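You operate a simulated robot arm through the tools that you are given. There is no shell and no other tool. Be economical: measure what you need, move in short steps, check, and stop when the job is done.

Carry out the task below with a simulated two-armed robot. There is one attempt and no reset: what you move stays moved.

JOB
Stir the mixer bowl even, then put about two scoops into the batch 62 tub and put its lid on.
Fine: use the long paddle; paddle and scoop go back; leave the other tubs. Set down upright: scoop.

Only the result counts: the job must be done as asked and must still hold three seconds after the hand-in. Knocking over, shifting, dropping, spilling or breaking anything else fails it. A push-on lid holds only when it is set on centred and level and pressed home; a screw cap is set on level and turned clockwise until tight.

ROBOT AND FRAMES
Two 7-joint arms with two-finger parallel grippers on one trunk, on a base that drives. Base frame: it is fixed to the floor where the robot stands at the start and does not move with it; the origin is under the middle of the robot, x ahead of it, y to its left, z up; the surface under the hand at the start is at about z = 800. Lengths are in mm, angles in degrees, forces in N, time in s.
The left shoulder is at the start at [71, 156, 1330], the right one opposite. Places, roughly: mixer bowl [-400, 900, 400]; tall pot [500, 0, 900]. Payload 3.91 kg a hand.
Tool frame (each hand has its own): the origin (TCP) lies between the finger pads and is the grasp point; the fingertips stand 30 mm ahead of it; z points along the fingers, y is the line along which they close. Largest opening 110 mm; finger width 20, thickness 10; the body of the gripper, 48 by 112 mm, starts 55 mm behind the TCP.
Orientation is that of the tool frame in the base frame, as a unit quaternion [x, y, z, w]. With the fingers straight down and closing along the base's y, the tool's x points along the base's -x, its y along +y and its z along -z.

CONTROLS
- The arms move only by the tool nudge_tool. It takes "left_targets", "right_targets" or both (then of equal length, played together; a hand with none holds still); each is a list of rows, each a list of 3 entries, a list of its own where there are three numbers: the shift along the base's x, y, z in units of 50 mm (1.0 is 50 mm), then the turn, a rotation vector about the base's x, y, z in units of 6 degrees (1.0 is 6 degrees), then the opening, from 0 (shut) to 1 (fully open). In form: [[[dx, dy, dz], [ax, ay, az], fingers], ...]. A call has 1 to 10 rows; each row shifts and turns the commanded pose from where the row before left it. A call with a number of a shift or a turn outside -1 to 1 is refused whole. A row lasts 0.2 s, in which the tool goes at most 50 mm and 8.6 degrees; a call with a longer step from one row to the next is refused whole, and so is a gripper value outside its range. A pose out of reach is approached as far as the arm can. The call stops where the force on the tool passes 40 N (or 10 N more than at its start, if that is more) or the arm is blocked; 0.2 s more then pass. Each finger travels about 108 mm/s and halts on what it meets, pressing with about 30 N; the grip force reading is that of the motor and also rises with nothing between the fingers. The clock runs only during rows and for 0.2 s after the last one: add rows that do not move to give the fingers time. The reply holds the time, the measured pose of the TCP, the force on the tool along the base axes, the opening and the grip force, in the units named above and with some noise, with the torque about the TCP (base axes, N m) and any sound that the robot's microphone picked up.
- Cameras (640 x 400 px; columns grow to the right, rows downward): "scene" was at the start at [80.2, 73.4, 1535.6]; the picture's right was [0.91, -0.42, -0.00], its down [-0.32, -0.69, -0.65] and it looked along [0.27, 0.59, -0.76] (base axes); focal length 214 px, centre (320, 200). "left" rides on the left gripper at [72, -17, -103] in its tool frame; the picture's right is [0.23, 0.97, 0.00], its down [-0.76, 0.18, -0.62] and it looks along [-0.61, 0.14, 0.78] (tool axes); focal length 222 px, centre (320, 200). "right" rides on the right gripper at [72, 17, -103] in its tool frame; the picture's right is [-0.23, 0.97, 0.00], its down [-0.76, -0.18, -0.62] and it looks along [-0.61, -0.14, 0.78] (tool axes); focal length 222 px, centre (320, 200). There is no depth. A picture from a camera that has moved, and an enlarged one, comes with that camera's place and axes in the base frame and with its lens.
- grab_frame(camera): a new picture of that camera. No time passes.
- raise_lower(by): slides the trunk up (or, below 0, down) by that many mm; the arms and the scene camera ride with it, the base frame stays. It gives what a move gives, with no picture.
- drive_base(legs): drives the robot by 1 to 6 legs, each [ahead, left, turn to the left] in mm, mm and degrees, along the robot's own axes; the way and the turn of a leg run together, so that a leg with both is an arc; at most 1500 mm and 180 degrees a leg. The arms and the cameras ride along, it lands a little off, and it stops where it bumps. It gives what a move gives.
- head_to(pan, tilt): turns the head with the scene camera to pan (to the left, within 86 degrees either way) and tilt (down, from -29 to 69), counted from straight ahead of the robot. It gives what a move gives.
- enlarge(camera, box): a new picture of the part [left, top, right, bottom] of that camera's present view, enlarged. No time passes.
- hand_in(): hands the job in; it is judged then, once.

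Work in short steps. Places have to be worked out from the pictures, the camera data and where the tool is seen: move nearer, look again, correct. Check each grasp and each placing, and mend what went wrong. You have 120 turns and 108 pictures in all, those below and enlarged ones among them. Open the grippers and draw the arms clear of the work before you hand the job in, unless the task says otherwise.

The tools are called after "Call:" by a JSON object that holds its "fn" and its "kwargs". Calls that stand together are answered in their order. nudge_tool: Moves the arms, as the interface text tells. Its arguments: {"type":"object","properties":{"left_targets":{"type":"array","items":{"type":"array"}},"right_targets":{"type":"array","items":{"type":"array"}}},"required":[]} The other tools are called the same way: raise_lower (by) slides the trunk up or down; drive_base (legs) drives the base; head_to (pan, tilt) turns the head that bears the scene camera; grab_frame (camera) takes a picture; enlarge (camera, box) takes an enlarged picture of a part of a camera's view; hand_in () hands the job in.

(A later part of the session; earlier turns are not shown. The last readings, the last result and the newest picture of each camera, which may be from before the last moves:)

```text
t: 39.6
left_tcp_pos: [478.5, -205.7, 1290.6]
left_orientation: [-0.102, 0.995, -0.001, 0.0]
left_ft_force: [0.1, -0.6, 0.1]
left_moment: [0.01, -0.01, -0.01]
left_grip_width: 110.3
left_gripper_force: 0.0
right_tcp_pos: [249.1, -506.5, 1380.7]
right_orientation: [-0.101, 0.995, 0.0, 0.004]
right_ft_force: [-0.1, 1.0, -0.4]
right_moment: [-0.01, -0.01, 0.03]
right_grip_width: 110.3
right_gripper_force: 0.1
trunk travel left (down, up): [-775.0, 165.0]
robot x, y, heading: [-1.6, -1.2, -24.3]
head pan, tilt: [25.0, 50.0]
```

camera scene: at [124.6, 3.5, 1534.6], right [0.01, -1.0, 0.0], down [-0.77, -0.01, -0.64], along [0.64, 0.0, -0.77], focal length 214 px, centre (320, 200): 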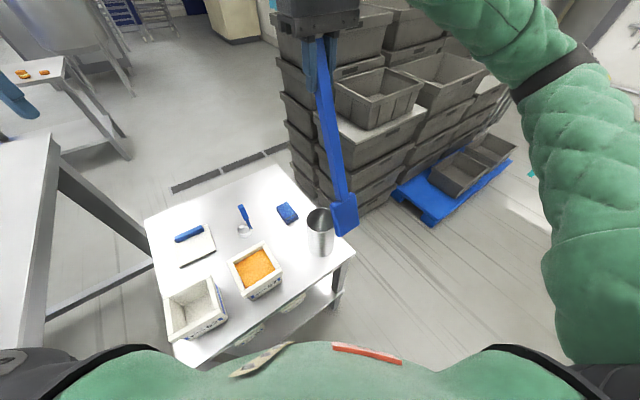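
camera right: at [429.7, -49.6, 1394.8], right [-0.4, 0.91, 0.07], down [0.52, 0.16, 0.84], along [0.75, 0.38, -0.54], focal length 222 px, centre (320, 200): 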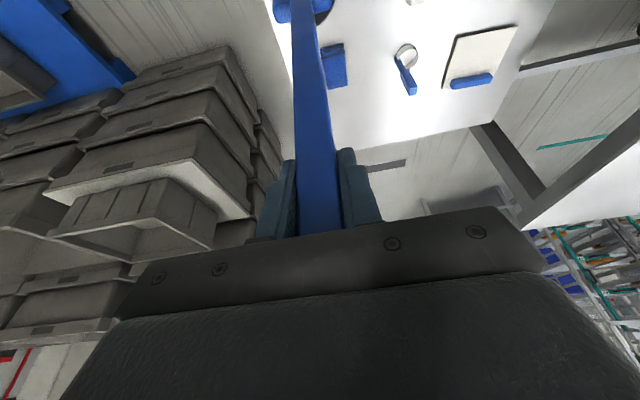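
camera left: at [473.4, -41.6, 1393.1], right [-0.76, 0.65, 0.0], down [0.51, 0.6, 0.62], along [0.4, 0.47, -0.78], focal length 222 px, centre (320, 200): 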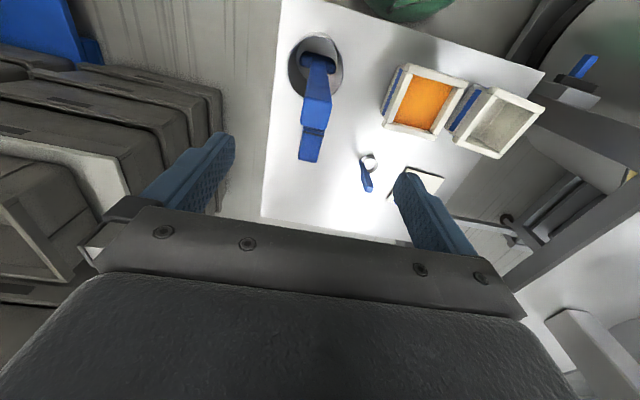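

Move to over the paddle with yaw restored to 36°.

Call:
{"fn": "nudge_tool", "kwargs": {"left_targets": [[[0.15, 0.83, 0], [0, 0, 0.81], 1], [[0.15, 0.83, 0], [0, 0, 0.81], 1], [[0.15, 0.83, 0], [0, 0, 0.81], 1], [[0.15, 0.83, 0], [0, 0, 0.81], 1], [[0.15, 0.83, 0], [0, 0, 0.81], 1], [[0, 0, 0], [0, 0, 0], 1]]}}

Call:
{"fn": "enlarge", "kwargs": {"camera": "left", "box": [240, 20, 400, 180]}}

Call:
{"fn": "enlarge", "kwargs": {"camera": "scene", "box": [240, 100, 400, 270]}}

```text
t: 41.0
left_tcp_pos: [512.5, 2.5, 1289.9]
left_orientation: [-0.31, 0.951, -0.001, 0.0]
left_ft_force: [0.1, -0.4, -0.1]
left_moment: [-0.02, -0.03, 0.01]
left_grip_width: 110.0
left_gripper_force: 0.1
right_tcp_pos: [249.5, -508.2, 1381.0]
right_orientation: [-0.101, 0.995, 0.001, 0.002]
right_ft_force: [0.1, -0.7, 0.1]
right_moment: [0.0, -0.02, -0.03]
right_grip_width: 109.7
right_gripper_force: 0.1
trunk travel left (down, up): [-775.0, 165.0]
robot x, y, heading: [-1.2, -1.2, -24.6]
head pan, tilt: [25.0, 50.0]
```

```text
2.50 times, centred on (320, 100) of left
camera zoom: at [463.9, -53.4, 1394.1], right [-0.76, 0.65, 0.0], down [0.51, 0.59, 0.62], along [0.41, 0.47, -0.78], focal length 555 px, centre (320, 450)
```

zoom: 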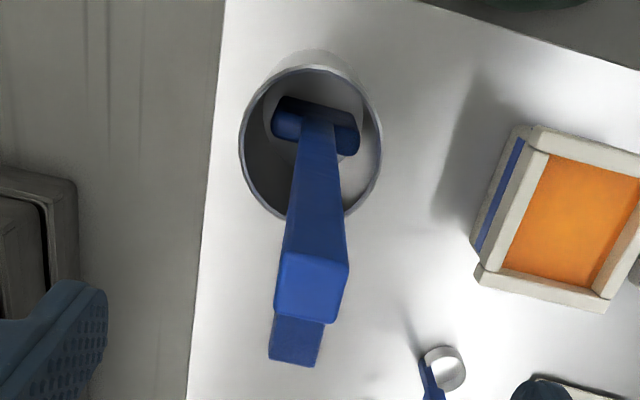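

```text
2.35 times, centred on (320, 185) of scene
camera zoom: at [120.1, -18.9, 1534.5], right [0.01, -1.0, 0.0], down [-0.77, -0.01, -0.64], along [0.64, 0.01, -0.77], focal length 505 px, centre (320, 235)
```

zoom: 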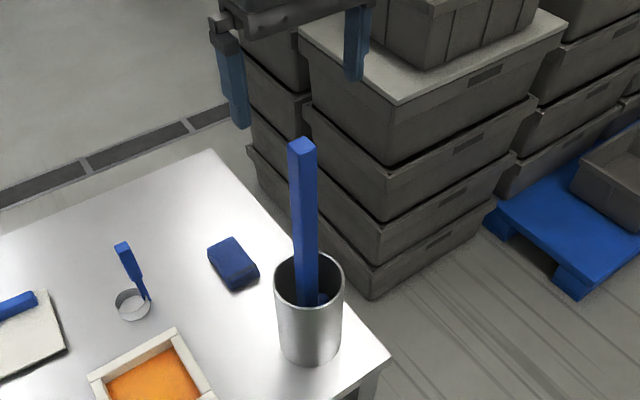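

Shaft top is at [520.5, 5, 1197]. Correct 8 mm in x, descend and close.

Call:
{"fn": "nudge_tool", "kwargs": {"left_targets": [[[0.16, 0.05, -0.3], [0, 0, 0], 1], [[0, 0, -0.8], [0, 0, 0], 1], [[0, 0, -0.8], [0, 0, 0], 1], [[0, 0, -0.8], [0, 0, 0], 1], [[0, 0, 0], [0, 0, 0], 0], [[0, 0, 0], [0, 0, 0], 0], [[0, 0, 0], [0, 0, 0], 0], [[0, 0, 0], [0, 0, 0], 0]]}}

```text
t: 42.8
left_tcp_pos: [522.0, 5.4, 1155.5]
left_orientation: [-0.31, 0.951, -0.001, 0.0]
left_ft_force: [-1.5, 0.4, 3.4]
left_moment: [0.09, 0.54, 0.03]
left_grip_width: 23.8
left_gripper_force: 30.0
right_tcp_pos: [248.6, -506.6, 1380.5]
right_orientation: [-0.101, 0.995, 0.0, 0.003]
right_ft_force: [0.6, -0.2, 0.6]
right_moment: [0.0, -0.02, 0.0]
right_grip_width: 110.2
right_gripper_force: 0.1
trunk travel left (down, up): [-775.0, 165.0]
robot x, y, heading: [-0.3, 0.8, -24.4]
head pan, tilt: [25.0, 50.0]
```

Gripped. Lift 250 mm, yawing by −36° so the grip axis lies tangential to the base's turns (less swing).

Call:
{"fn": "nudge_tool", "kwargs": {"left_targets": [[[0, 0, 0.3], [0, 0, 0], 0], [[0, 0, 0.6], [0, 0, 0], 0], [[0, 0, 0.8], [0, 0, 0], 0], [[0, 0, 0.8], [0, 0, 0], 0], [[0, 0, 0.8], [0, 0, 0], 0], [[0, 0, 0.8], [0, 0, 0], 0], [[0, 0, 0.6], [0, 0, 0], 0], [[0, 0, 0.3], [0, 0, 0], 0]]}}

Call:
{"fn": "nudge_tool", "kwargs": {"left_targets": [[[0, 0, 0], [0, 0, -0.6], 0], [[0, 0, 0], [0, 0, -0.6], 0], [[0, 0, 0], [0, 0, -0.6], 0], [[0, 0, 0], [0, 0, -0.6], 0], [[0, 0, 0], [0, 0, -0.6], 0], [[0, 0, 0], [0, 0, -0.6], 0], [[0, 0, 0], [0, 0, -0.6], 0], [[0, 0, 0], [0, 0, -0.6], 0], [[0, 0, 0], [0, 0, -0.6], 0], [[0, 0, 0], [0, 0, -0.6], 0]]}}

Call:
{"fn": "grab_frame", "kwargs": {"camera": "scene"}}

```text
t: 44.6
left_tcp_pos: [521.2, 5.4, 1404.9]
left_orientation: [-0.31, 0.951, 0.0, 0.0]
left_ft_force: [0.4, -0.8, -2.1]
left_moment: [0.03, -0.03, 0.0]
left_grip_width: 23.8
left_gripper_force: 30.2
right_tcp_pos: [248.5, -507.9, 1381.1]
right_orientation: [-0.101, 0.995, 0.0, 0.003]
right_ft_force: [0.2, 0.5, -0.3]
right_moment: [0.02, 0.03, -0.02]
right_grip_width: 110.4
right_gripper_force: 0.1
trunk travel left (down, up): [-775.0, 165.0]
robot x, y, heading: [-2.4, 3.0, -24.0]
head pan, tilt: [25.0, 50.0]
```

```text
t: 46.8
left_tcp_pos: [523.2, 5.1, 1405.9]
left_orientation: [0.001, 1.0, -0.001, 0.0]
left_ft_force: [0.9, 0.8, -2.4]
left_moment: [0.01, -0.03, -0.03]
left_grip_width: 23.8
left_gripper_force: 30.0
right_tcp_pos: [247.7, -506.8, 1380.4]
right_orientation: [-0.101, 0.995, 0.001, 0.003]
right_ft_force: [-0.9, -0.1, -0.4]
right_moment: [0.01, -0.03, 0.04]
right_grip_width: 110.0
right_gripper_force: 0.0
trunk travel left (down, up): [-775.0, 165.0]
robot x, y, heading: [-5.3, 1.8, -24.5]
head pan, tilt: [25.0, 50.0]
```

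```text
74 pictures are left
camera scene: at [120.2, -17.5, 1534.6], right [0.01, -1.0, 0.0], down [-0.77, -0.01, -0.64], along [0.64, 0.01, -0.77], focal length 214 px, centre (320, 200)
```

scene: 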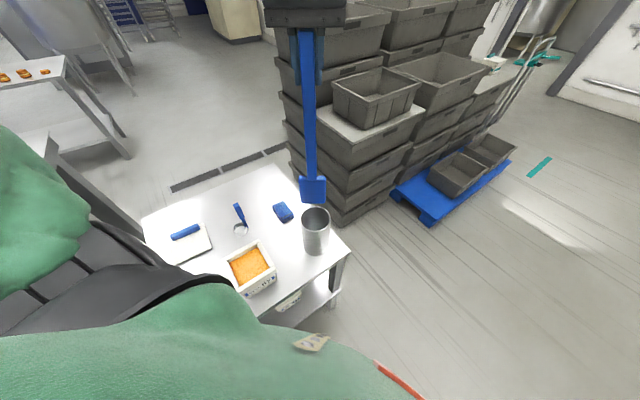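

Paddle is plumb. I tuck the right hand closer, then turn 119° left to face the bowl for the left arm.

Call:
{"fn": "nudge_tool", "kwargs": {"right_targets": [[[-0.39, 0.8, 0], [0, 0, 0], 1], [[-0.39, 0.8, 0], [0, 0, 0], 1], [[-0.39, 0.8, 0], [0, 0, 0], 1]]}}

Call:
{"fn": "drive_base", "kwargs": {"legs": [[0, 0, 119.5]]}}

Call:
{"fn": "grab_frame", "kwargs": {"camera": "scene"}}

```text
t: 47.6
left_tcp_pos: [525.1, 6.0, 1404.3]
left_orientation: [0.0, 1.0, -0.001, -0.001]
left_ft_force: [-0.5, 0.3, -2.5]
left_moment: [0.01, 0.01, 0.02]
left_grip_width: 24.0
left_gripper_force: 30.1
right_tcp_pos: [213.2, -403.2, 1407.5]
right_orientation: [-0.101, 0.995, 0.0, 0.002]
right_ft_force: [0.5, 0.2, 0.0]
right_moment: [-0.07, 0.03, -0.01]
right_grip_width: 110.2
right_gripper_force: 0.1
right hand out of reach, approached as far as the arm can: row 2, 3
trunk travel left (down, up): [-775.0, 165.0]
robot x, y, heading: [-1.3, 1.0, -24.8]
head pan, tilt: [25.0, 50.0]
```

```text
t: 52.9
left_tcp_pos: [-253.2, 457.8, 1406.0]
left_orientation: [0.86, -0.511, 0.0, 0.0]
left_ft_force: [0.1, 0.5, -1.5]
left_moment: [0.06, 0.04, -0.02]
left_grip_width: 23.8
left_gripper_force: 30.0
right_tcp_pos: [253.7, 381.4, 1407.2]
right_orientation: [0.907, -0.422, -0.004, -0.001]
right_ft_force: [-0.3, -0.1, 0.2]
right_moment: [0.01, -0.06, 0.04]
right_grip_width: 110.1
right_gripper_force: 0.1
trunk travel left (down, up): [-775.0, 165.0]
robot x, y, heading: [-1.3, -1.1, 94.2]
head pan, tilt: [25.0, 50.0]
```

```text
73 pictures are left
camera scene: at [-44.2, 120.0, 1534.6], right [0.87, 0.49, 0.0], down [0.37, -0.67, -0.64], along [-0.31, 0.56, -0.77], focal length 214 px, centre (320, 200)
```

scene: 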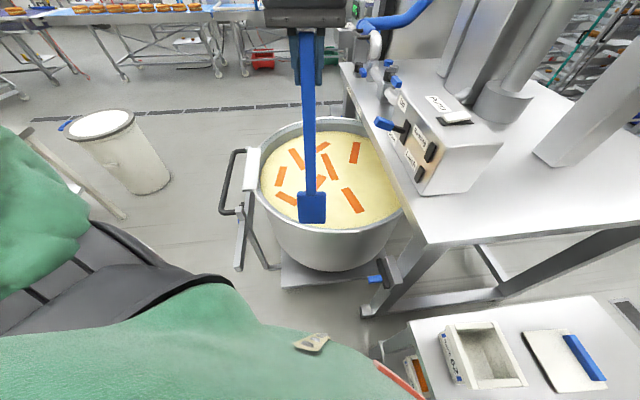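

Only a small swing this time. I drive the robot a bit closer to the bowl.

Call:
{"fn": "drive_base", "kwargs": {"legs": [[150, 110, 0]]}}

Call:
{"fn": "grab_frame", "kwargs": {"camera": "scene"}}

Call:
{"fn": "grab_frame", "kwargs": {"camera": "left"}}

```text
t: 54.5
left_tcp_pos: [-374.9, 603.2, 1404.2]
left_orientation: [0.859, -0.512, -0.001, 0.001]
left_ft_force: [0.3, 0.9, -1.7]
left_moment: [0.11, 0.06, -0.01]
left_grip_width: 24.2
left_gripper_force: 30.1
right_tcp_pos: [132.6, 524.3, 1407.0]
right_orientation: [0.906, -0.422, -0.004, -0.002]
right_ft_force: [0.4, 0.6, -0.2]
right_moment: [0.02, 0.04, 0.01]
right_grip_width: 110.0
right_gripper_force: 0.0
trunk travel left (down, up): [-775.0, 165.0]
robot x, y, heading: [-126.8, 146.5, 93.8]
head pan, tilt: [25.0, 50.0]
```

```text
72 pictures are left
camera scene: at [-165.8, 265.8, 1534.7], right [0.87, 0.49, 0.0], down [0.37, -0.67, -0.64], along [-0.31, 0.56, -0.77], focal length 214 px, centre (320, 200)
```

scene: 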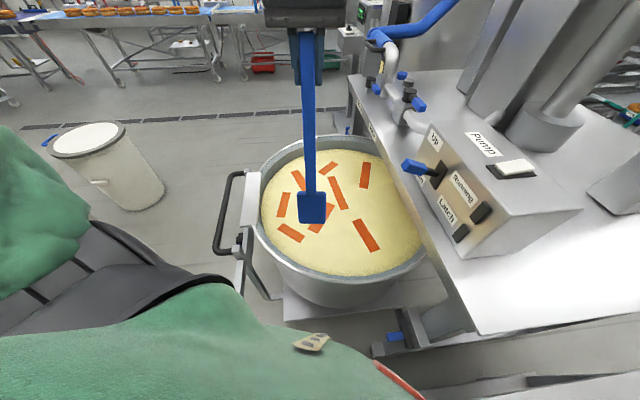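

```text
71 pictures are left
camera left: at [-326.3, 548.2, 1509.4], right [-0.75, -0.66, 0.0], down [-0.52, 0.58, 0.62], along [-0.41, 0.47, -0.78], focal length 222 px, centre (320, 200)
```

left: 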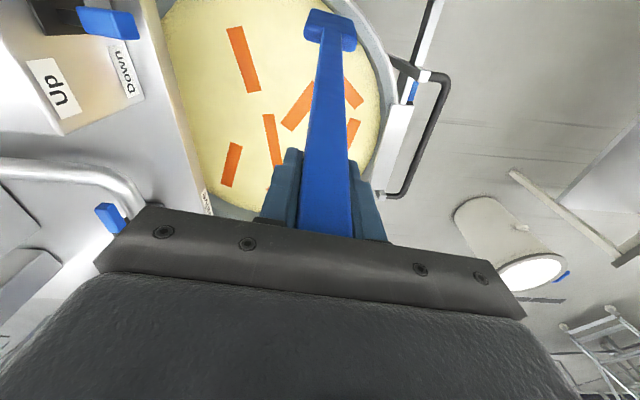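

Content surface is near z 770, bowl centre about [-390, 890], radius ~370. I move the paddle over the bowl interior and start down.

Call:
{"fn": "nudge_tool", "kwargs": {"left_targets": [[[-0.1, 0.6, 0], [0, 0, 0], 0], [[-0.12, 0.85, 0], [0, 0, 0], 0], [[-0.12, 0.85, 0], [0, 0, 0], 0], [[-0.1, 0.6, 0], [0, 0, 0], 0], [[0, 0.2, -0.6], [0, 0, 0], 0], [[0, 0, -0.9], [0, 0, 0], 0], [[0, 0, -0.9], [0, 0, 0], 0], [[0, 0, -0.9], [0, 0, 0], 0], [[0, 0, -0.9], [0, 0, 0], 0]]}}

Call:
{"fn": "grab_frame", "kwargs": {"camera": "scene"}}

```text
t: 56.5
left_tcp_pos: [-399.3, 759.0, 1196.2]
left_orientation: [0.859, -0.512, 0.001, 0.0]
left_ft_force: [-0.9, 0.4, -2.7]
left_moment: [0.09, 0.02, -0.02]
left_grip_width: 24.0
left_gripper_force: 29.6
right_tcp_pos: [131.3, 526.6, 1407.5]
right_orientation: [0.906, -0.422, -0.003, -0.001]
right_ft_force: [-0.6, 0.2, -0.6]
right_moment: [-0.03, 0.01, -0.01]
right_grip_width: 109.7
right_gripper_force: 0.1
trunk travel left (down, up): [-775.0, 165.0]
robot x, y, heading: [-122.4, 145.2, 94.2]
head pan, tilt: [25.0, 50.0]
```

```text
70 pictures are left
camera scene: at [-167.3, 268.3, 1534.5], right [0.87, 0.49, 0.0], down [0.37, -0.67, -0.64], along [-0.31, 0.56, -0.77], focal length 214 px, centre (320, 200)
```

scene: 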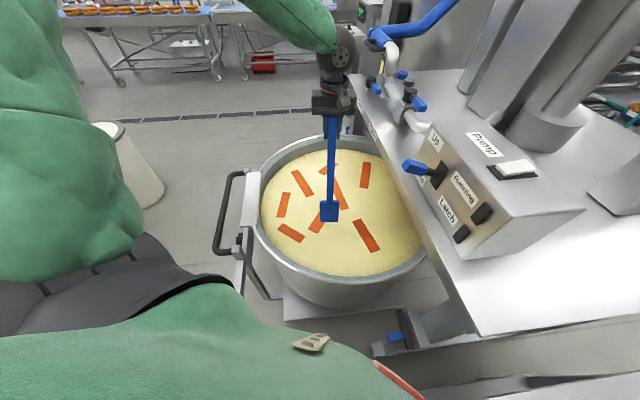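

Clear path. Lower a further 200 mm into the mix.

Call:
{"fn": "nudge_tool", "kwargs": {"left_targets": [[[0, 0, -0.8], [0, 0, 0], 0], [[0, 0, -0.8], [0, 0, 0], 0], [[0, 0, -0.8], [0, 0, 0], 0], [[0, 0, -0.8], [0, 0, 0], 0], [[0, 0, -0.8], [0, 0, 0], 0], [[0, 0, 0], [0, 0, 0], 0]]}}

Call:
{"fn": "grab_frame", "kwargs": {"camera": "scene"}}

```text
t: 57.9
left_tcp_pos: [-398.2, 760.9, 997.8]
left_orientation: [0.859, -0.512, 0.0, 0.0]
left_ft_force: [0.4, -0.2, -2.6]
left_moment: [0.11, 0.06, 0.0]
left_grip_width: 23.7
left_gripper_force: 30.2
right_tcp_pos: [132.4, 524.2, 1407.5]
right_orientation: [0.906, -0.423, -0.003, -0.001]
right_ft_force: [0.2, -0.6, -0.5]
right_moment: [-0.04, -0.02, 0.0]
right_grip_width: 109.7
right_gripper_force: 0.1
trunk travel left (down, up): [-775.0, 165.0]
robot x, y, heading: [-122.1, 147.4, 94.0]
head pan, tilt: [25.0, 50.0]
```

```text
69 pictures are left
camera scene: at [-166.2, 265.3, 1534.7], right [0.87, 0.49, 0.0], down [0.37, -0.67, -0.64], along [-0.31, 0.56, -0.77], focal length 214 px, centre (320, 200)
```

scene: 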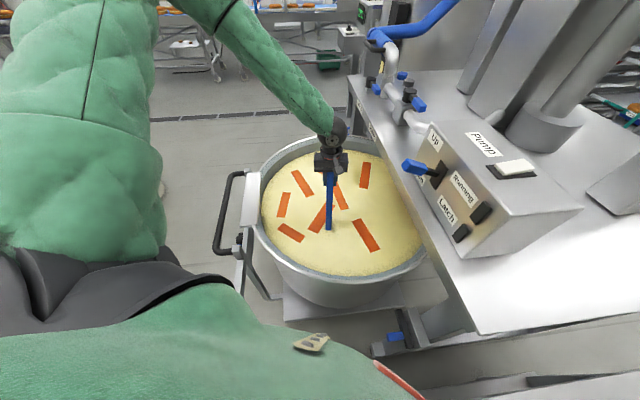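

Paddle is in the mix. First half circle, gently, to feel the drag.

Call:
{"fn": "nudge_tool", "kwargs": {"left_targets": [[[0.84, 0.17, 0], [0, 0, 0], 0], [[0.71, 0.48, 0], [0, 0, 0], 0], [[0.48, 0.71, 0], [0, 0, 0], 0], [[0.17, 0.84, 0], [0, 0, 0], 0], [[-0.17, 0.84, 0], [0, 0, 0], 0], [[-0.48, 0.71, 0], [0, 0, 0], 0], [[-0.71, 0.48, 0], [0, 0, 0], 0], [[-0.84, 0.17, 0], [0, 0, 0], 0]]}}

Call:
{"fn": "enlarge", "kwargs": {"camera": "scene", "box": [200, 90, 480, 320]}}

```text
t: 59.7
left_tcp_pos: [-449.1, 946.5, 1037.4]
left_orientation: [0.859, -0.513, 0.001, 0.0]
left_ft_force: [0.0, -0.6, -2.3]
left_moment: [0.08, 0.03, 0.01]
left_grip_width: 23.8
left_gripper_force: 30.1
left hand out of reach, approached as far as the arm can: row 3, 4, 5, 6
right_tcp_pos: [129.6, 524.8, 1407.2]
right_orientation: [0.906, -0.424, -0.002, -0.001]
right_ft_force: [0.5, -0.4, -0.6]
right_moment: [0.03, 0.0, 0.0]
right_grip_width: 110.4
right_gripper_force: 0.1
trunk travel left (down, up): [-775.0, 165.0]
robot x, y, heading: [-125.6, 146.0, 94.1]
head pan, tilt: [25.0, 50.0]
```

```text
1.74 times, centred on (340, 205) of scene
camera zoom: at [-168.5, 266.1, 1534.6], right [0.87, 0.49, 0.0], down [0.37, -0.67, -0.64], along [-0.31, 0.56, -0.77], focal length 373 px, centre (285, 191)
```

zoom: 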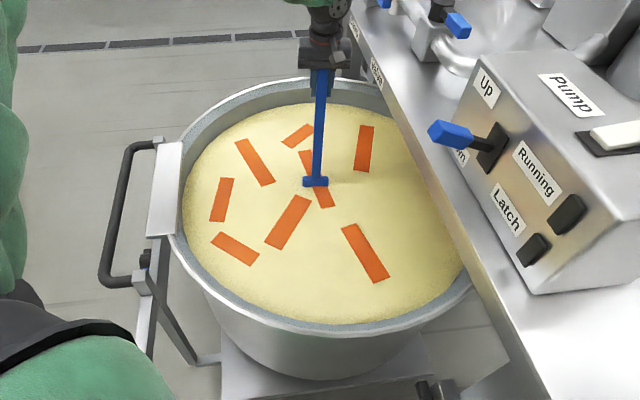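

The arm hit its reach limit and rose. I raise the trunk by 160 mm (paddle stays over the bowl), then move back toward the near part and lower again.

Call:
{"fn": "raise_lower", "kwargs": {"by": 160}}

Call:
{"fn": "nudge_tool", "kwargs": {"left_targets": [[[0.1, -0.4, -0.8], [0, 0, 0], 0], [[0.1, -0.4, -0.8], [0, 0, 0], 0], [[0.1, -0.3, -0.8], [0, 0, 0], 0], [[0, 0, -0.8], [0, 0, 0], 0], [[0, 0, -0.8], [0, 0, 0], 0], [[0, 0, -0.2], [0, 0, 0], 0], [[0, 0, 0], [0, 0, 0], 0]]}}

```text
t: 61.5
left_tcp_pos: [-449.4, 947.0, 1197.4]
left_orientation: [0.859, -0.512, 0.001, 0.001]
left_ft_force: [0.0, 0.4, -1.9]
left_moment: [0.1, 0.05, 0.01]
left_grip_width: 23.9
left_gripper_force: 30.3
right_tcp_pos: [131.9, 525.9, 1566.5]
right_orientation: [0.907, -0.422, -0.004, -0.001]
right_ft_force: [0.3, -0.6, 0.3]
right_moment: [0.01, 0.02, -0.01]
right_grip_width: 110.0
right_gripper_force: 0.1
trunk travel left (down, up): [-935.0, 5.0]
robot x, y, heading: [-122.1, 147.1, 94.2]
head pan, tilt: [25.0, 50.0]
```

```text
t: 63.1
left_tcp_pos: [-475.5, 845.8, 1060.7]
left_orientation: [0.859, -0.512, 0.001, -0.001]
left_ft_force: [-0.2, -0.4, -2.2]
left_moment: [0.08, 0.05, -0.01]
left_grip_width: 23.8
left_gripper_force: 29.9
left hand out of reach, approached as far as the arm can: row 2, 3, 4, 5, 6
right_tcp_pos: [132.4, 526.0, 1567.0]
right_orientation: [0.907, -0.422, -0.004, 0.0]
right_ft_force: [0.3, -0.7, 0.3]
right_moment: [-0.02, -0.03, 0.03]
right_grip_width: 110.2
right_gripper_force: 0.1
trunk travel left (down, up): [-935.0, 5.0]
robot x, y, heading: [-123.8, 143.6, 94.2]
head pan, tilt: [25.0, 50.0]
```

Raising made it worse, so the shoulder should be lower. I lift the hand 250 mm and lower the trunk 310 mm.

Call:
{"fn": "nudge_tool", "kwargs": {"left_targets": [[[0, 0, 0.9], [0, 0, 0], 0], [[0, 0, 0.9], [0, 0, 0], 0], [[0, 0, 0.9], [0, 0, 0], 0], [[0, 0, 0.9], [0, 0, 0], 0], [[0, 0, 0.9], [0, 0, 0], 0], [[0, 0, 0.5], [0, 0, 0], 0]]}}

Call:
{"fn": "raise_lower", "kwargs": {"by": -310}}

Call:
{"fn": "grab_frame", "kwargs": {"camera": "scene"}}

```text
t: 64.5
left_tcp_pos: [-476.8, 844.5, 1309.5]
left_orientation: [0.859, -0.512, 0.0, 0.0]
left_ft_force: [-0.1, 0.3, -2.3]
left_moment: [0.06, 0.06, 0.01]
left_grip_width: 23.8
left_gripper_force: 30.0
right_tcp_pos: [131.9, 525.2, 1567.1]
right_orientation: [0.906, -0.423, -0.004, -0.001]
right_ft_force: [0.7, -0.7, -0.4]
right_moment: [0.0, 0.01, 0.0]
right_grip_width: 109.9
right_gripper_force: 0.1
trunk travel left (down, up): [-935.0, 5.0]
robot x, y, heading: [-123.8, 144.1, 94.2]
head pan, tilt: [25.0, 50.0]
```

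```text
t: 67.6
left_tcp_pos: [-475.9, 843.9, 1000.0]
left_orientation: [0.859, -0.512, 0.001, 0.0]
left_ft_force: [0.0, -0.5, -2.9]
left_moment: [0.09, 0.08, -0.03]
left_grip_width: 23.7
left_gripper_force: 29.6
right_tcp_pos: [131.9, 525.1, 1257.1]
right_orientation: [0.906, -0.423, -0.003, 0.0]
right_ft_force: [-0.8, -0.3, -0.5]
right_moment: [-0.04, -0.01, 0.01]
right_grip_width: 110.5
right_gripper_force: 0.0
trunk travel left (down, up): [-625.0, 315.0]
robot x, y, heading: [-124.8, 146.3, 94.1]
head pan, tilt: [25.0, 50.0]
```

```text
67 pictures are left
camera scene: at [-166.7, 266.4, 1384.6], right [0.87, 0.49, 0.0], down [0.37, -0.67, -0.64], along [-0.31, 0.56, -0.77], focal length 214 px, centre (320, 200)
```

scene: 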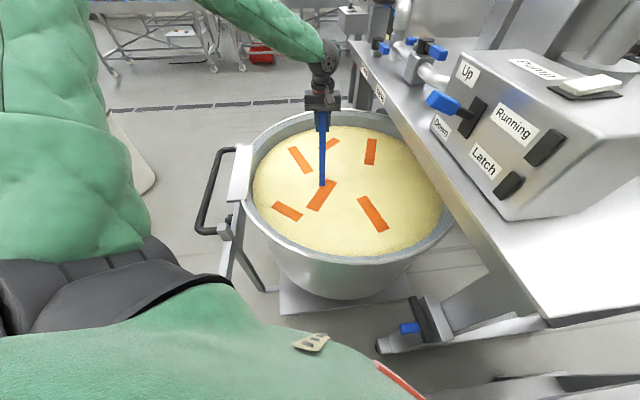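

Stirring works: eight streaks have become six. Continue with a full circle.

Call:
{"fn": "nudge_tool", "kwargs": {"left_targets": [[[0.17, -0.84, 0], [0, 0, 0], 0], [[0.48, -0.71, 0], [0, 0, 0], 0], [[0.71, -0.48, 0], [0, 0, 0], 0], [[0.84, -0.17, 0], [0, 0, 0], 0], [[0.84, 0.17, 0], [0, 0, 0], 0], [[0.71, 0.48, 0], [0, 0, 0], 0], [[0.48, 0.71, 0], [0, 0, 0], 0], [[0.17, 0.84, 0], [0, 0, 0], 0]]}}

Call:
{"fn": "nudge_tool", "kwargs": {"left_targets": [[[-0.17, 0.84, 0], [0, 0, 0], 0], [[-0.48, 0.71, 0], [0, 0, 0], 0], [[-0.71, 0.48, 0], [0, 0, 0], 0], [[-0.84, 0.17, 0], [0, 0, 0], 0], [[-0.84, -0.17, 0], [0, 0, 0], 0], [[-0.71, -0.48, 0], [0, 0, 0], 0], [[-0.48, -0.71, 0], [0, 0, 0], 0], [[-0.17, -0.84, 0], [0, 0, 0], 0]]}}

Call:
{"fn": "grab_frame", "kwargs": {"camera": "scene"}}

```text
t: 69.3
left_tcp_pos: [-266.2, 805.4, 995.4]
left_orientation: [0.858, -0.513, 0.002, 0.006]
left_ft_force: [-0.2, -0.7, -2.6]
left_moment: [0.09, 0.02, 0.01]
left_grip_width: 23.8
left_gripper_force: 29.5
right_tcp_pos: [129.2, 525.8, 1257.7]
right_orientation: [0.907, -0.422, -0.002, -0.001]
right_ft_force: [-0.5, -1.0, -0.5]
right_moment: [0.0, -0.01, 0.01]
right_grip_width: 109.9
right_gripper_force: 0.0
trunk travel left (down, up): [-625.0, 315.0]
robot x, y, heading: [-119.9, 143.3, 94.1]
head pan, tilt: [25.0, 50.0]
stopped in row 8 (left hand): the force on the tool passed its limit at 162 N (the readings are from after the stop); the commanded pose is now the measured one
```

```text
t: 69.5
left_tcp_pos: [-265.8, 807.3, 996.6]
left_orientation: [0.857, -0.516, 0.0, 0.01]
left_ft_force: [0.4, 0.8, -2.4]
left_moment: [0.12, 0.06, -0.01]
left_grip_width: 23.7
left_gripper_force: 30.2
right_tcp_pos: [130.4, 525.3, 1257.8]
right_orientation: [0.907, -0.421, -0.003, 0.0]
right_ft_force: [0.0, -0.6, 0.5]
right_moment: [-0.01, -0.02, 0.03]
right_grip_width: 110.3
right_gripper_force: 0.1
trunk travel left (down, up): [-625.0, 315.0]
robot x, y, heading: [-120.4, 146.0, 94.4]
head pan, tilt: [25.0, 50.0]
stopped in row 1 (left hand): the force on the tool passed its limit at 101 N (the readings are from after the stop); the commanded pose is now the measured one
```

```text
66 pictures are left
camera scene: at [-166.9, 265.7, 1384.6], right [0.87, 0.49, 0.0], down [0.37, -0.67, -0.64], along [-0.31, 0.56, -0.77], focal length 214 px, centre (320, 200)
```

scene: 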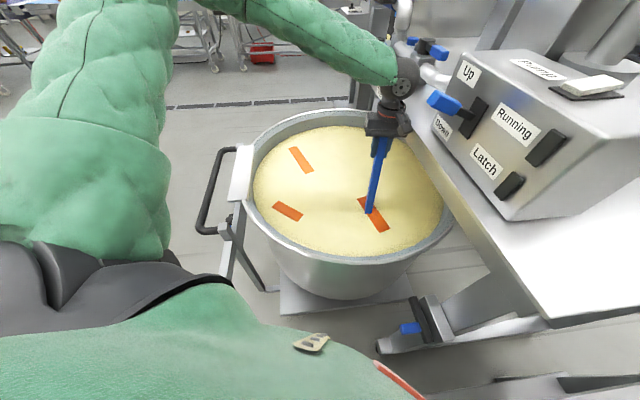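

The wrist touched the pipe at the right side; I back off to the left. Three streaks are left; I sweep through the right one toward −y, then over to the left ones.

Call:
{"fn": "nudge_tool", "kwargs": {"left_targets": [[[-0.4, -0.5, 0], [0, 0, 0], 0], [[0, -0.8, 0], [0, 0, 0], 0], [[0.3, -0.6, 0], [0, 0, 0], 0], [[-0.6, -0.3, 0], [0, 0, 0], 0], [[-0.9, -0.2, 0], [0, 0, 0], 0], [[-0.9, -0.1, 0], [0, 0, 0], 0], [[-0.9, 0, 0], [0, 0, 0], 0], [[-0.9, 0.2, 0], [0, 0, 0], 0]]}}

Call:
{"fn": "grab_frame", "kwargs": {"camera": "scene"}}

```text
t: 71.3
left_tcp_pos: [-478.2, 692.0, 996.0]
left_orientation: [0.857, -0.516, 0.002, 0.008]
left_ft_force: [-0.2, -0.2, -1.5]
left_moment: [0.06, 0.05, -0.01]
left_grip_width: 23.8
left_gripper_force: 29.6
right_tcp_pos: [129.5, 527.0, 1257.0]
right_orientation: [0.907, -0.422, -0.002, -0.001]
right_ft_force: [0.2, 0.6, 0.2]
right_moment: [-0.01, -0.01, 0.01]
right_grip_width: 110.1
right_gripper_force: 0.1
trunk travel left (down, up): [-625.0, 315.0]
robot x, y, heading: [-120.0, 147.2, 94.5]
head pan, tilt: [25.0, 50.0]
```

```text
65 pictures are left
camera scene: at [-168.7, 266.1, 1384.5], right [0.87, 0.49, 0.0], down [0.38, -0.67, -0.64], along [-0.31, 0.56, -0.77], focal length 214 px, centre (320, 200)
```

scene: 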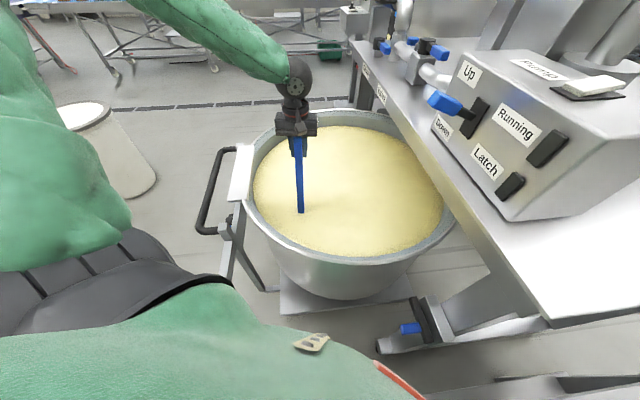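

The surface is uniform now. One more loop for good measure.

Call:
{"fn": "nudge_tool", "kwargs": {"left_targets": [[[0.82, 0.27, 0], [0, 0, 0], 0], [[0.51, 0.7, 0], [0, 0, 0], 0], [[0, 0.86, 0], [0, 0, 0], 0], [[-0.51, 0.7, 0], [0, 0, 0], 0], [[-0.82, 0.27, 0], [0, 0, 0], 0], [[-0.82, -0.27, 0], [0, 0, 0], 0], [[-0.51, -0.7, 0], [0, 0, 0], 0], [[0, -0.86, 0], [0, 0, 0], 0], [[0.51, -0.7, 0], [0, 0, 0], 0], [[0.82, -0.27, 0], [0, 0, 0], 0]]}}

Call:
{"fn": "enlarge", "kwargs": {"camera": "scene", "box": [200, 90, 480, 320]}}

```text
t: 73.5
left_tcp_pos: [-480.2, 692.4, 998.3]
left_orientation: [0.857, -0.515, 0.001, 0.009]
left_ft_force: [-0.1, 0.1, -1.3]
left_moment: [0.1, 0.11, -0.01]
left_grip_width: 23.9
left_gripper_force: 29.7
right_tcp_pos: [131.2, 527.4, 1256.3]
right_orientation: [0.907, -0.421, -0.004, 0.0]
right_ft_force: [0.7, 0.4, -0.7]
right_moment: [0.0, 0.03, 0.03]
right_grip_width: 110.0
right_gripper_force: 0.0
trunk travel left (down, up): [-625.0, 315.0]
robot x, y, heading: [-122.3, 144.3, 94.5]
head pan, tilt: [25.0, 50.0]
```

```text
1.74 times, centred on (340, 205) of scene
camera zoom: at [-165.7, 266.9, 1384.5], right [0.87, 0.49, 0.0], down [0.37, -0.67, -0.64], along [-0.32, 0.56, -0.77], focal length 373 px, centre (285, 191)
```

zoom: 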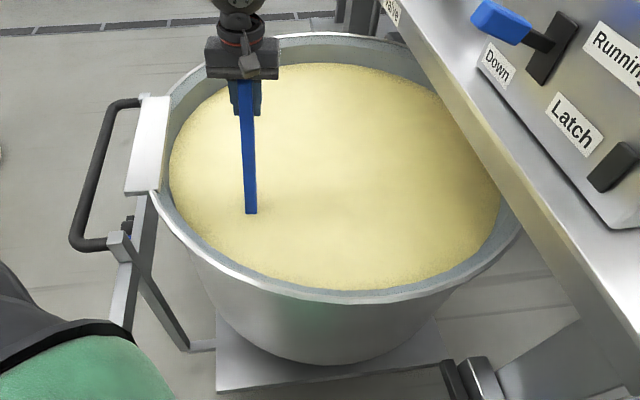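

Even all over. Lift the paddle out, bring the trunk back up and pull the hand in while still above the bowl to drip.

Call:
{"fn": "nudge_tool", "kwargs": {"left_targets": [[[0, 0, 0.9], [0, 0, 0], 0], [[0, 0, 0.9], [0, 0, 0], 0], [[0, 0, 0.9], [0, 0, 0], 0], [[0, 0, 0.9], [0, 0, 0], 0], [[0, 0, 0.9], [0, 0, 0], 0], [[0, 0, 0.9], [0, 0, 0], 0], [[0.5, -0.47, 0], [0, 0, 0], 0], [[0.5, -0.47, 0], [0, 0, 0], 0], [[0.5, -0.47, 0], [0, 0, 0], 0], [[0.5, -0.47, 0], [0, 0, 0], 0]]}}

Call:
{"fn": "raise_lower", "kwargs": {"by": 150}}

Call:
{"fn": "grab_frame", "kwargs": {"camera": "scene"}}

```text
t: 75.8
left_tcp_pos: [-378.6, 595.5, 1265.4]
left_orientation: [0.857, -0.515, 0.001, 0.008]
left_ft_force: [0.1, 1.0, -1.7]
left_moment: [0.1, 0.06, 0.02]
left_grip_width: 23.9
left_gripper_force: 30.6
right_tcp_pos: [131.0, 526.4, 1257.0]
right_orientation: [0.907, -0.421, -0.003, 0.0]
right_ft_force: [0.4, 0.2, 0.7]
right_moment: [0.01, -0.01, 0.02]
right_grip_width: 109.9
right_gripper_force: 0.0
trunk travel left (down, up): [-625.0, 315.0]
robot x, y, heading: [-125.8, 147.1, 94.5]
head pan, tilt: [25.0, 50.0]
```

```text
t: 77.5
left_tcp_pos: [-379.9, 598.1, 1415.9]
left_orientation: [0.857, -0.516, 0.001, 0.009]
left_ft_force: [-0.1, 0.0, -2.0]
left_moment: [0.05, 0.07, 0.01]
left_grip_width: 23.7
left_gripper_force: 30.0
right_tcp_pos: [130.5, 527.5, 1408.1]
right_orientation: [0.907, -0.422, -0.002, -0.001]
right_ft_force: [0.7, -0.2, 0.5]
right_moment: [0.02, -0.02, 0.0]
right_grip_width: 109.8
right_gripper_force: 0.0
trunk travel left (down, up): [-775.0, 165.0]
robot x, y, heading: [-121.9, 149.1, 94.3]
head pan, tilt: [25.0, 50.0]
```

```text
63 pictures are left
camera scene: at [-167.3, 266.4, 1534.4], right [0.87, 0.49, 0.0], down [0.38, -0.67, -0.64], along [-0.31, 0.56, -0.77], focal length 214 px, centre (320, 200)
```

scene: 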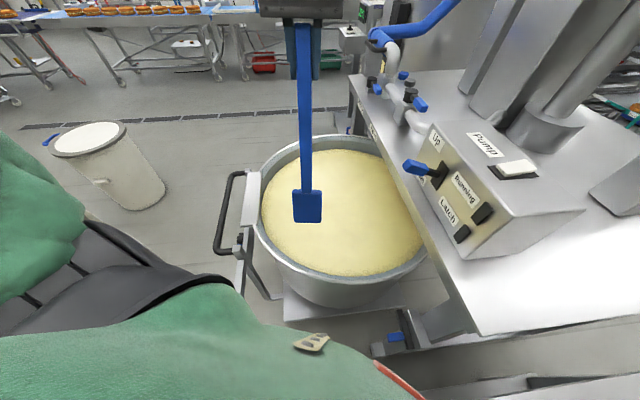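

Box and lever look unchanged. Drive back and turn to the pot.

Call:
{"fn": "drive_base", "kwargs": {"legs": [[-157, -110, 0], [0, 0, -119]]}}

Call:
{"fn": "grab_frame", "kwargs": {"camera": "scene"}}

```text
t: 84.1
left_tcp_pos: [519.7, -6.3, 1416.2]
left_orientation: [0.018, 1.0, 0.007, -0.006]
left_ft_force: [1.1, -0.3, -1.8]
left_moment: [-0.01, -0.11, -0.02]
left_grip_width: 23.9
left_gripper_force: 29.7
right_tcp_pos: [204.9, -412.8, 1407.0]
right_orientation: [-0.089, 0.996, 0.001, 0.003]
right_ft_force: [0.2, -0.1, 0.7]
right_moment: [0.05, -0.03, 0.01]
right_grip_width: 109.9
right_gripper_force: 0.1
trunk travel left (down, up): [-775.0, 165.0]
robot x, y, heading: [1.1, -2.4, -25.8]
head pan, tilt: [25.0, 50.0]
```

```text
62 pictures are left
camera scene: at [119.5, -24.4, 1534.6], right [-0.01, -1.0, 0.0], down [-0.77, 0.01, -0.64], along [0.64, -0.01, -0.77], focal length 214 px, centre (320, 200)
```

scene: 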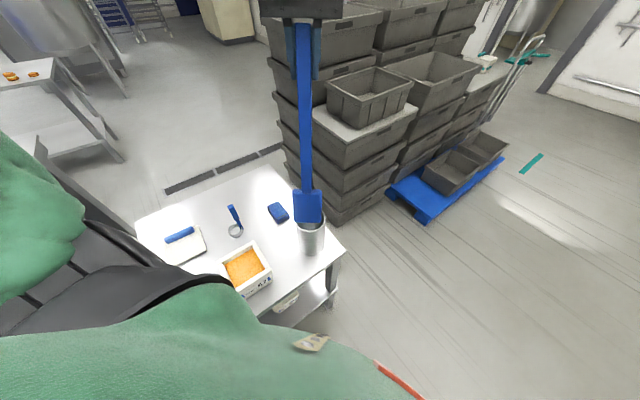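

Pull the paddle plumb (tilt ~12° back), restore 36° yaw and centre over the pot.

Call:
{"fn": "nudge_tool", "kwargs": {"left_targets": [[[0, 0.08, 0], [0, -0.7, 0], 0], [[0, 0.08, 0], [0, -0.7, 0], 0], [[0, 0.07, 0], [0, -0.7, 0], 0], [[0, 0, 0], [0, 0, 0.91], 0], [[0, 0, 0], [0, 0, 0.91], 0], [[0, 0, 0], [0, 0, 0.91], 0], [[0, 0, 0], [0, 0, 0.91], 0], [[0, 0, 0], [0, 0, 0.91], 0], [[0, 0, 0], [0, 0, 0.91], 0], [[0, 0, 0], [0, 0, 0.9], 0]]}}

Call:
{"fn": "enlarge", "kwargs": {"camera": "scene", "box": [240, 60, 380, 270]}}

Call:
{"fn": "grab_frame", "kwargs": {"camera": "left"}}

```text
t: 86.3
left_tcp_pos: [518.7, 6.3, 1415.5]
left_orientation: [-0.31, 0.945, 0.043, 0.095]
left_ft_force: [-1.2, 0.3, -2.5]
left_moment: [0.03, -0.01, 0.03]
left_grip_width: 23.9
left_gripper_force: 29.3
right_tcp_pos: [204.1, -413.0, 1407.0]
right_orientation: [-0.089, 0.996, 0.001, 0.002]
right_ft_force: [-0.1, 0.0, -0.2]
right_moment: [-0.03, 0.0, 0.03]
right_grip_width: 109.9
right_gripper_force: 0.1
trunk travel left (down, up): [-775.0, 165.0]
robot x, y, heading: [2.0, -5.7, -25.7]
head pan, tilt: [25.0, 50.0]
```

```text
1.90 times, centred on (310, 165) of scene
camera zoom: at [119.9, -24.7, 1534.5], right [-0.01, -1.0, 0.0], down [-0.77, 0.01, -0.64], along [0.64, -0.01, -0.77], focal length 408 px, centre (339, 267)
```

zoom: 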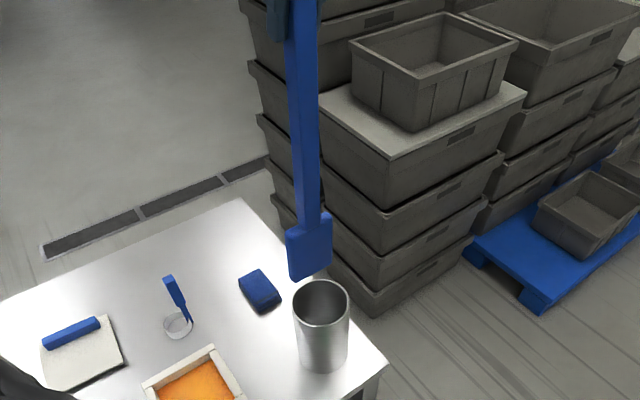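

```text
60 pictures are left
camera left: at [455.2, -63.2, 1501.2], right [-0.76, 0.65, -0.03], down [0.4, 0.5, 0.77], along [0.51, 0.57, -0.64], focal length 222 px, centre (320, 200)
```

left: 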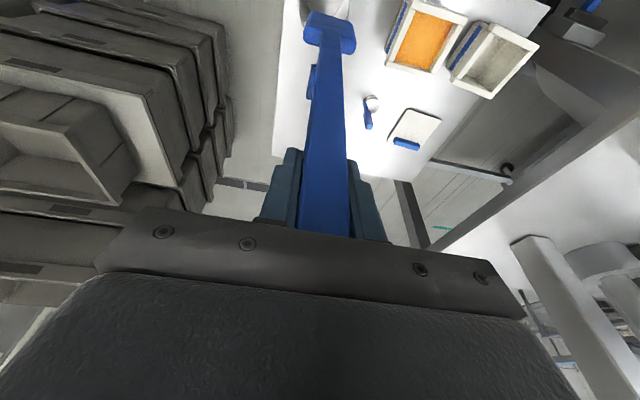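

The blade tip seems ~16 mm too far to +y and slightly short of the pot centre. Shift and lower 45 mm, then check close.

Call:
{"fn": "nudge_tool", "kwargs": {"left_targets": [[[0.1, -0.32, -0.3], [0, 0, 0], 0], [[0, 0, -0.6], [0, 0, 0], 0], [[0, 0, 0], [0, 0, 0], 0]]}}

Call:
{"fn": "enlarge", "kwargs": {"camera": "scene", "box": [275, 160, 355, 260]}}

Call:
{"fn": "enlarge", "kwargs": {"camera": "left", "box": [270, 0, 390, 80]}}

```text
t: 87.1
left_tcp_pos: [521.9, -9.4, 1371.0]
left_orientation: [-0.309, 0.945, 0.042, 0.096]
left_ft_force: [0.0, -0.7, -1.4]
left_moment: [0.03, -0.04, -0.02]
left_grip_width: 23.8
left_gripper_force: 30.0
right_tcp_pos: [202.4, -411.9, 1408.3]
right_orientation: [-0.089, 0.996, 0.002, 0.004]
right_ft_force: [-1.0, -0.1, 0.2]
right_moment: [-0.01, 0.01, 0.02]
right_grip_width: 110.0
right_gripper_force: 0.1
trunk travel left (down, up): [-775.0, 165.0]
robot x, y, heading: [3.2, -6.7, -25.5]
head pan, tilt: [25.0, 50.0]
```

```text
4.00 times, centred on (315, 210) of scene
camera zoom: at [118.0, -23.7, 1534.8], right [-0.01, -1.0, 0.0], down [-0.77, 0.01, -0.64], along [0.64, -0.01, -0.77], focal length 858 px, centre (340, 160)
```

zoom: 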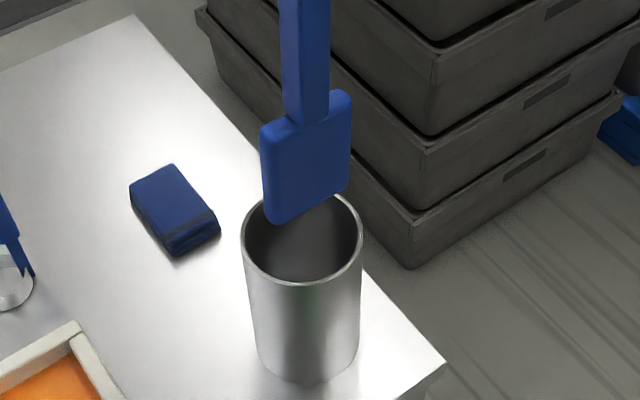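

```text
5.00 times, centred on (330, 40) of left
camera zoom: at [458.4, -79.1, 1456.4], right [-0.76, 0.65, -0.03], down [0.4, 0.5, 0.77], along [0.52, 0.57, -0.64], focal length 1111 px, centre (270, 1000)
```

zoom: 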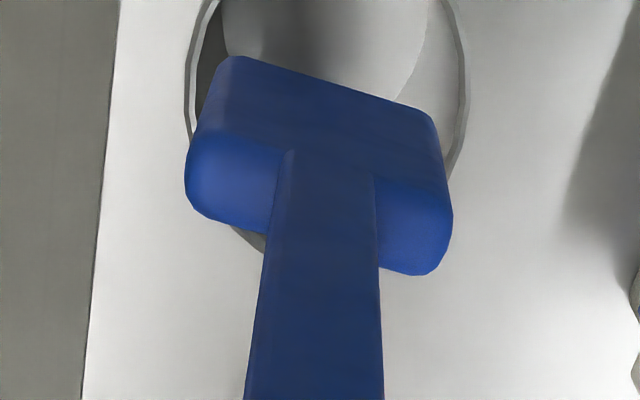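

Nearly centred; tiny +y correction, then lower gently into the pot.

Call:
{"fn": "nudge_tool", "kwargs": {"left_targets": [[[-0.03, 0.08, 0], [0, 0, 0], 0], [[0, 0, -0.4], [0, 0, 0], 0], [[0, 0, -0.4], [0, 0, 0], 0], [[0, 0, -0.4], [0, 0, 0], 0], [[0, 0, -0.4], [0, 0, 0], 0], [[0, 0, -0.4], [0, 0, 0], 0]]}}

Call:
{"fn": "enlarge", "kwargs": {"camera": "scene", "box": [275, 130, 355, 260]}}

```text
t: 88.5
left_tcp_pos: [524.5, -6.0, 1268.9]
left_orientation: [-0.31, 0.945, 0.043, 0.095]
left_ft_force: [0.3, -0.2, -2.0]
left_moment: [0.06, -0.02, -0.01]
left_grip_width: 23.8
left_gripper_force: 30.1
right_tcp_pos: [204.8, -414.0, 1406.2]
right_orientation: [-0.089, 0.996, 0.001, 0.002]
right_ft_force: [0.4, -0.6, -0.1]
right_moment: [0.01, 0.02, 0.02]
right_grip_width: 110.2
right_gripper_force: 0.2
trunk travel left (down, up): [-775.0, 165.0]
robot x, y, heading: [0.3, -5.7, -25.6]
head pan, tilt: [25.0, 50.0]
```

```text
3.08 times, centred on (315, 195) of scene
camera zoom: at [120.6, -24.8, 1534.5], right [-0.01, -1.0, 0.0], down [-0.77, 0.01, -0.64], along [0.64, -0.01, -0.77], focal length 660 px, centre (335, 215)
```

zoom: 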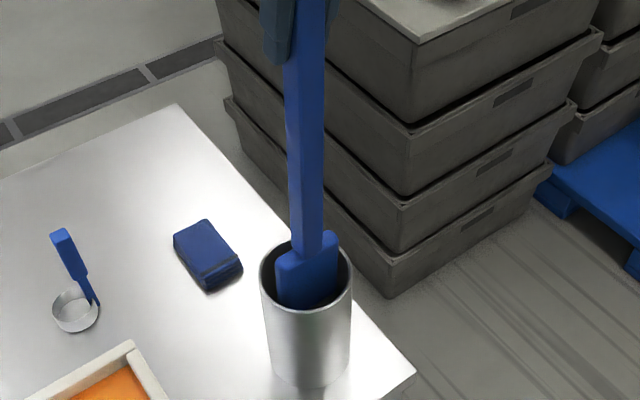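

Inside the pot. Lower the remaining ~110 mm.

Call:
{"fn": "nudge_tool", "kwargs": {"left_targets": [[[0, 0, -0.4], [0, 0, 0], 0], [[0, 0, -0.4], [0, 0, 0], 0], [[0, 0, -0.4], [0, 0, 0], 0], [[0, 0, -0.4], [0, 0, 0], 0], [[0, 0, -0.4], [0, 0, 0], 0], [[0, 0, -0.08], [0, 0, 0], 0], [[0, 0, -0.08], [0, 0, 0], 0], [[0, 0, -0.06], [0, 0, 0], 0]]}}

```text
t: 90.3
left_tcp_pos: [525.2, -7.9, 1160.8]
left_orientation: [-0.31, 0.945, 0.042, 0.096]
left_ft_force: [0.0, 2.3, 14.4]
left_moment: [0.69, -0.26, 0.0]
left_grip_width: 24.0
left_gripper_force: 30.3
left hand out of reach, approached as far as the arm can: row 6
right_tcp_pos: [201.9, -412.8, 1408.1]
right_orientation: [-0.089, 0.996, 0.001, 0.003]
right_ft_force: [0.1, -0.2, -0.2]
right_moment: [0.0, 0.01, 0.0]
right_grip_width: 110.2
right_gripper_force: 0.2
trunk travel left (down, up): [-775.0, 165.0]
robot x, y, heading: [1.2, -2.0, -25.4]
head pan, tilt: [25.0, 50.0]
```

Seated. Release and withdraw along the tool axis, straightening the hand afterwards.

Call:
{"fn": "nudge_tool", "kwargs": {"left_targets": [[[0, 0, 0], [0, 0, 0], 1], [[0, 0, 0], [0, 0, 0], 1], [[0, 0, 0], [0, 0, 0], 1], [[-0.1, -0.08, 0.6], [0, 0, 0], 1], [[-0.15, -0.12, 0.88], [0, 0, 0], 1], [[-0.15, -0.12, 0.88], [0, 0, 0], 1], [[0, 0, 0.8], [0, 0, 0], 1], [[0, 0.2, 0.8], [-0.43, 0.55, 0], 1], [[0, 0.3, 0.3], [-0.43, 0.55, 0], 1], [[0, 0.3, 0], [-0.43, 0.55, 0], 1]]}}

Call:
{"fn": "grab_frame", "kwargs": {"camera": "scene"}}

```text
t: 92.5
left_tcp_pos: [505.7, 18.0, 1373.6]
left_orientation: [-0.309, 0.951, 0.004, -0.008]
left_ft_force: [0.0, 0.0, -0.2]
left_moment: [0.03, 0.01, 0.0]
left_grip_width: 110.2
left_gripper_force: 0.0
right_tcp_pos: [202.9, -411.2, 1407.7]
right_orientation: [-0.089, 0.996, 0.001, 0.002]
right_ft_force: [-0.7, 0.0, -0.1]
right_moment: [0.0, -0.02, 0.06]
right_grip_width: 109.8
right_gripper_force: 0.0
trunk travel left (down, up): [-775.0, 165.0]
robot x, y, heading: [-0.8, -5.7, -25.5]
head pan, tilt: [25.0, 50.0]
```

```text
56 pictures are left
camera scene: at [119.6, -23.1, 1534.6], right [-0.01, -1.0, 0.0], down [-0.77, 0.01, -0.64], along [0.64, -0.01, -0.77], focal length 214 px, centre (320, 200)
```

scene: 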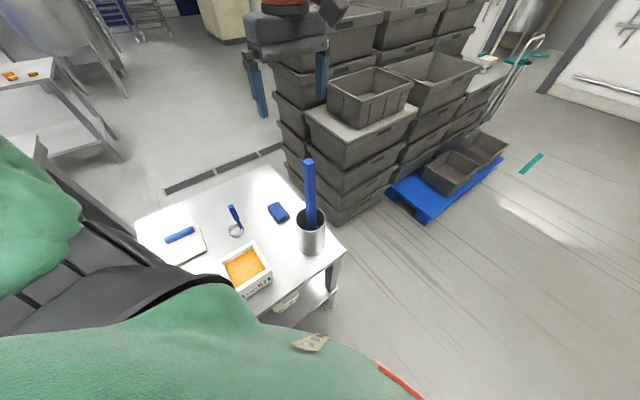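

Paddle is back in the pot. Now the scoop: turn the robot to heading ~0 and move the left hand near it for a close look.

Call:
{"fn": "drive_base", "kwargs": {"legs": [[0, 0, 25.5]]}}

Call:
{"fn": "grab_frame", "kwargs": {"camera": "left"}}

```text
t: 94.2
left_tcp_pos: [448.4, 232.2, 1373.2]
left_orientation: [-0.512, 0.859, 0.004, -0.009]
left_ft_force: [0.2, 0.1, -0.3]
left_moment: [0.0, 0.03, -0.02]
left_grip_width: 109.9
left_gripper_force: 0.0
right_tcp_pos: [358.7, -286.0, 1406.9]
right_orientation: [-0.306, 0.952, 0.002, 0.003]
right_ft_force: [-0.3, 0.5, -0.9]
right_moment: [0.0, 0.0, 0.01]
right_grip_width: 109.9
right_gripper_force: 0.0
trunk travel left (down, up): [-775.0, 165.0]
robot x, y, heading: [-3.2, -5.7, -0.1]
head pan, tilt: [25.0, 50.0]
```

```text
55 pictures are left
camera left: at [430.0, 160.8, 1477.5], right [-0.96, 0.26, 0.02], down [0.22, 0.76, 0.62], along [0.15, 0.6, -0.79], focal length 222 px, centre (320, 200)
```

left: 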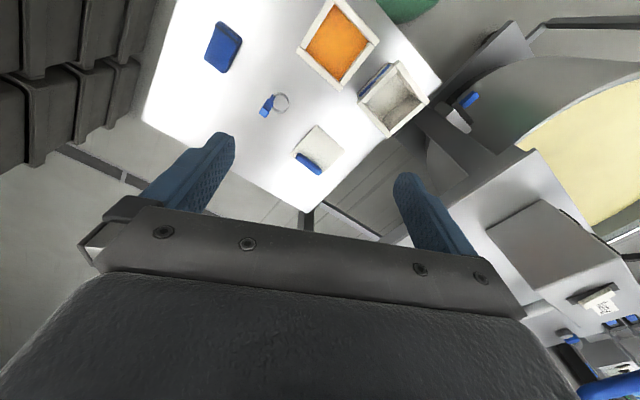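

Call:
{"fn": "enlarge", "kwargs": {"camera": "left", "box": [240, 70, 320, 130]}}

Call:
{"fn": "enlarge", "kwargs": {"camera": "scene", "box": [190, 160, 350, 320]}}

```text
6.67 times, centred on (280, 100) of left
camera zoom: at [430.0, 160.8, 1477.5], right [-0.96, 0.26, 0.02], down [0.22, 0.76, 0.62], along [0.15, 0.6, -0.79], focal length 1481 px, centre (587, 867)
```

zoom: 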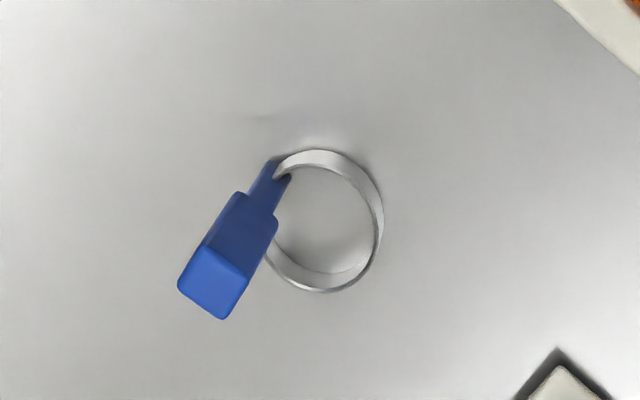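

```text
2.50 times, centred on (270, 240) of scene
camera zoom: at [117.4, 30.5, 1534.6], right [0.42, -0.91, 0.0], down [-0.7, -0.32, -0.64], along [0.58, 0.27, -0.77], focal length 536 px, centre (445, 100)
```

zoom: 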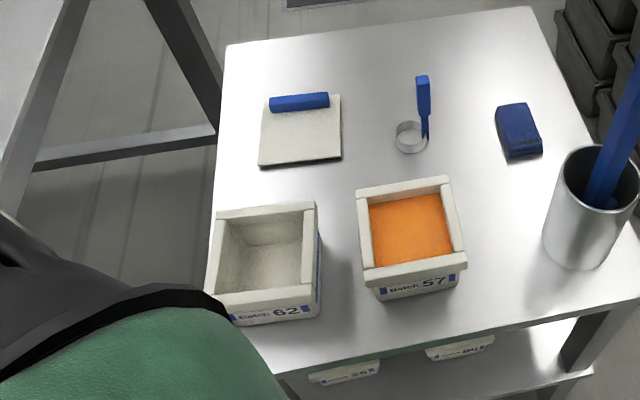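

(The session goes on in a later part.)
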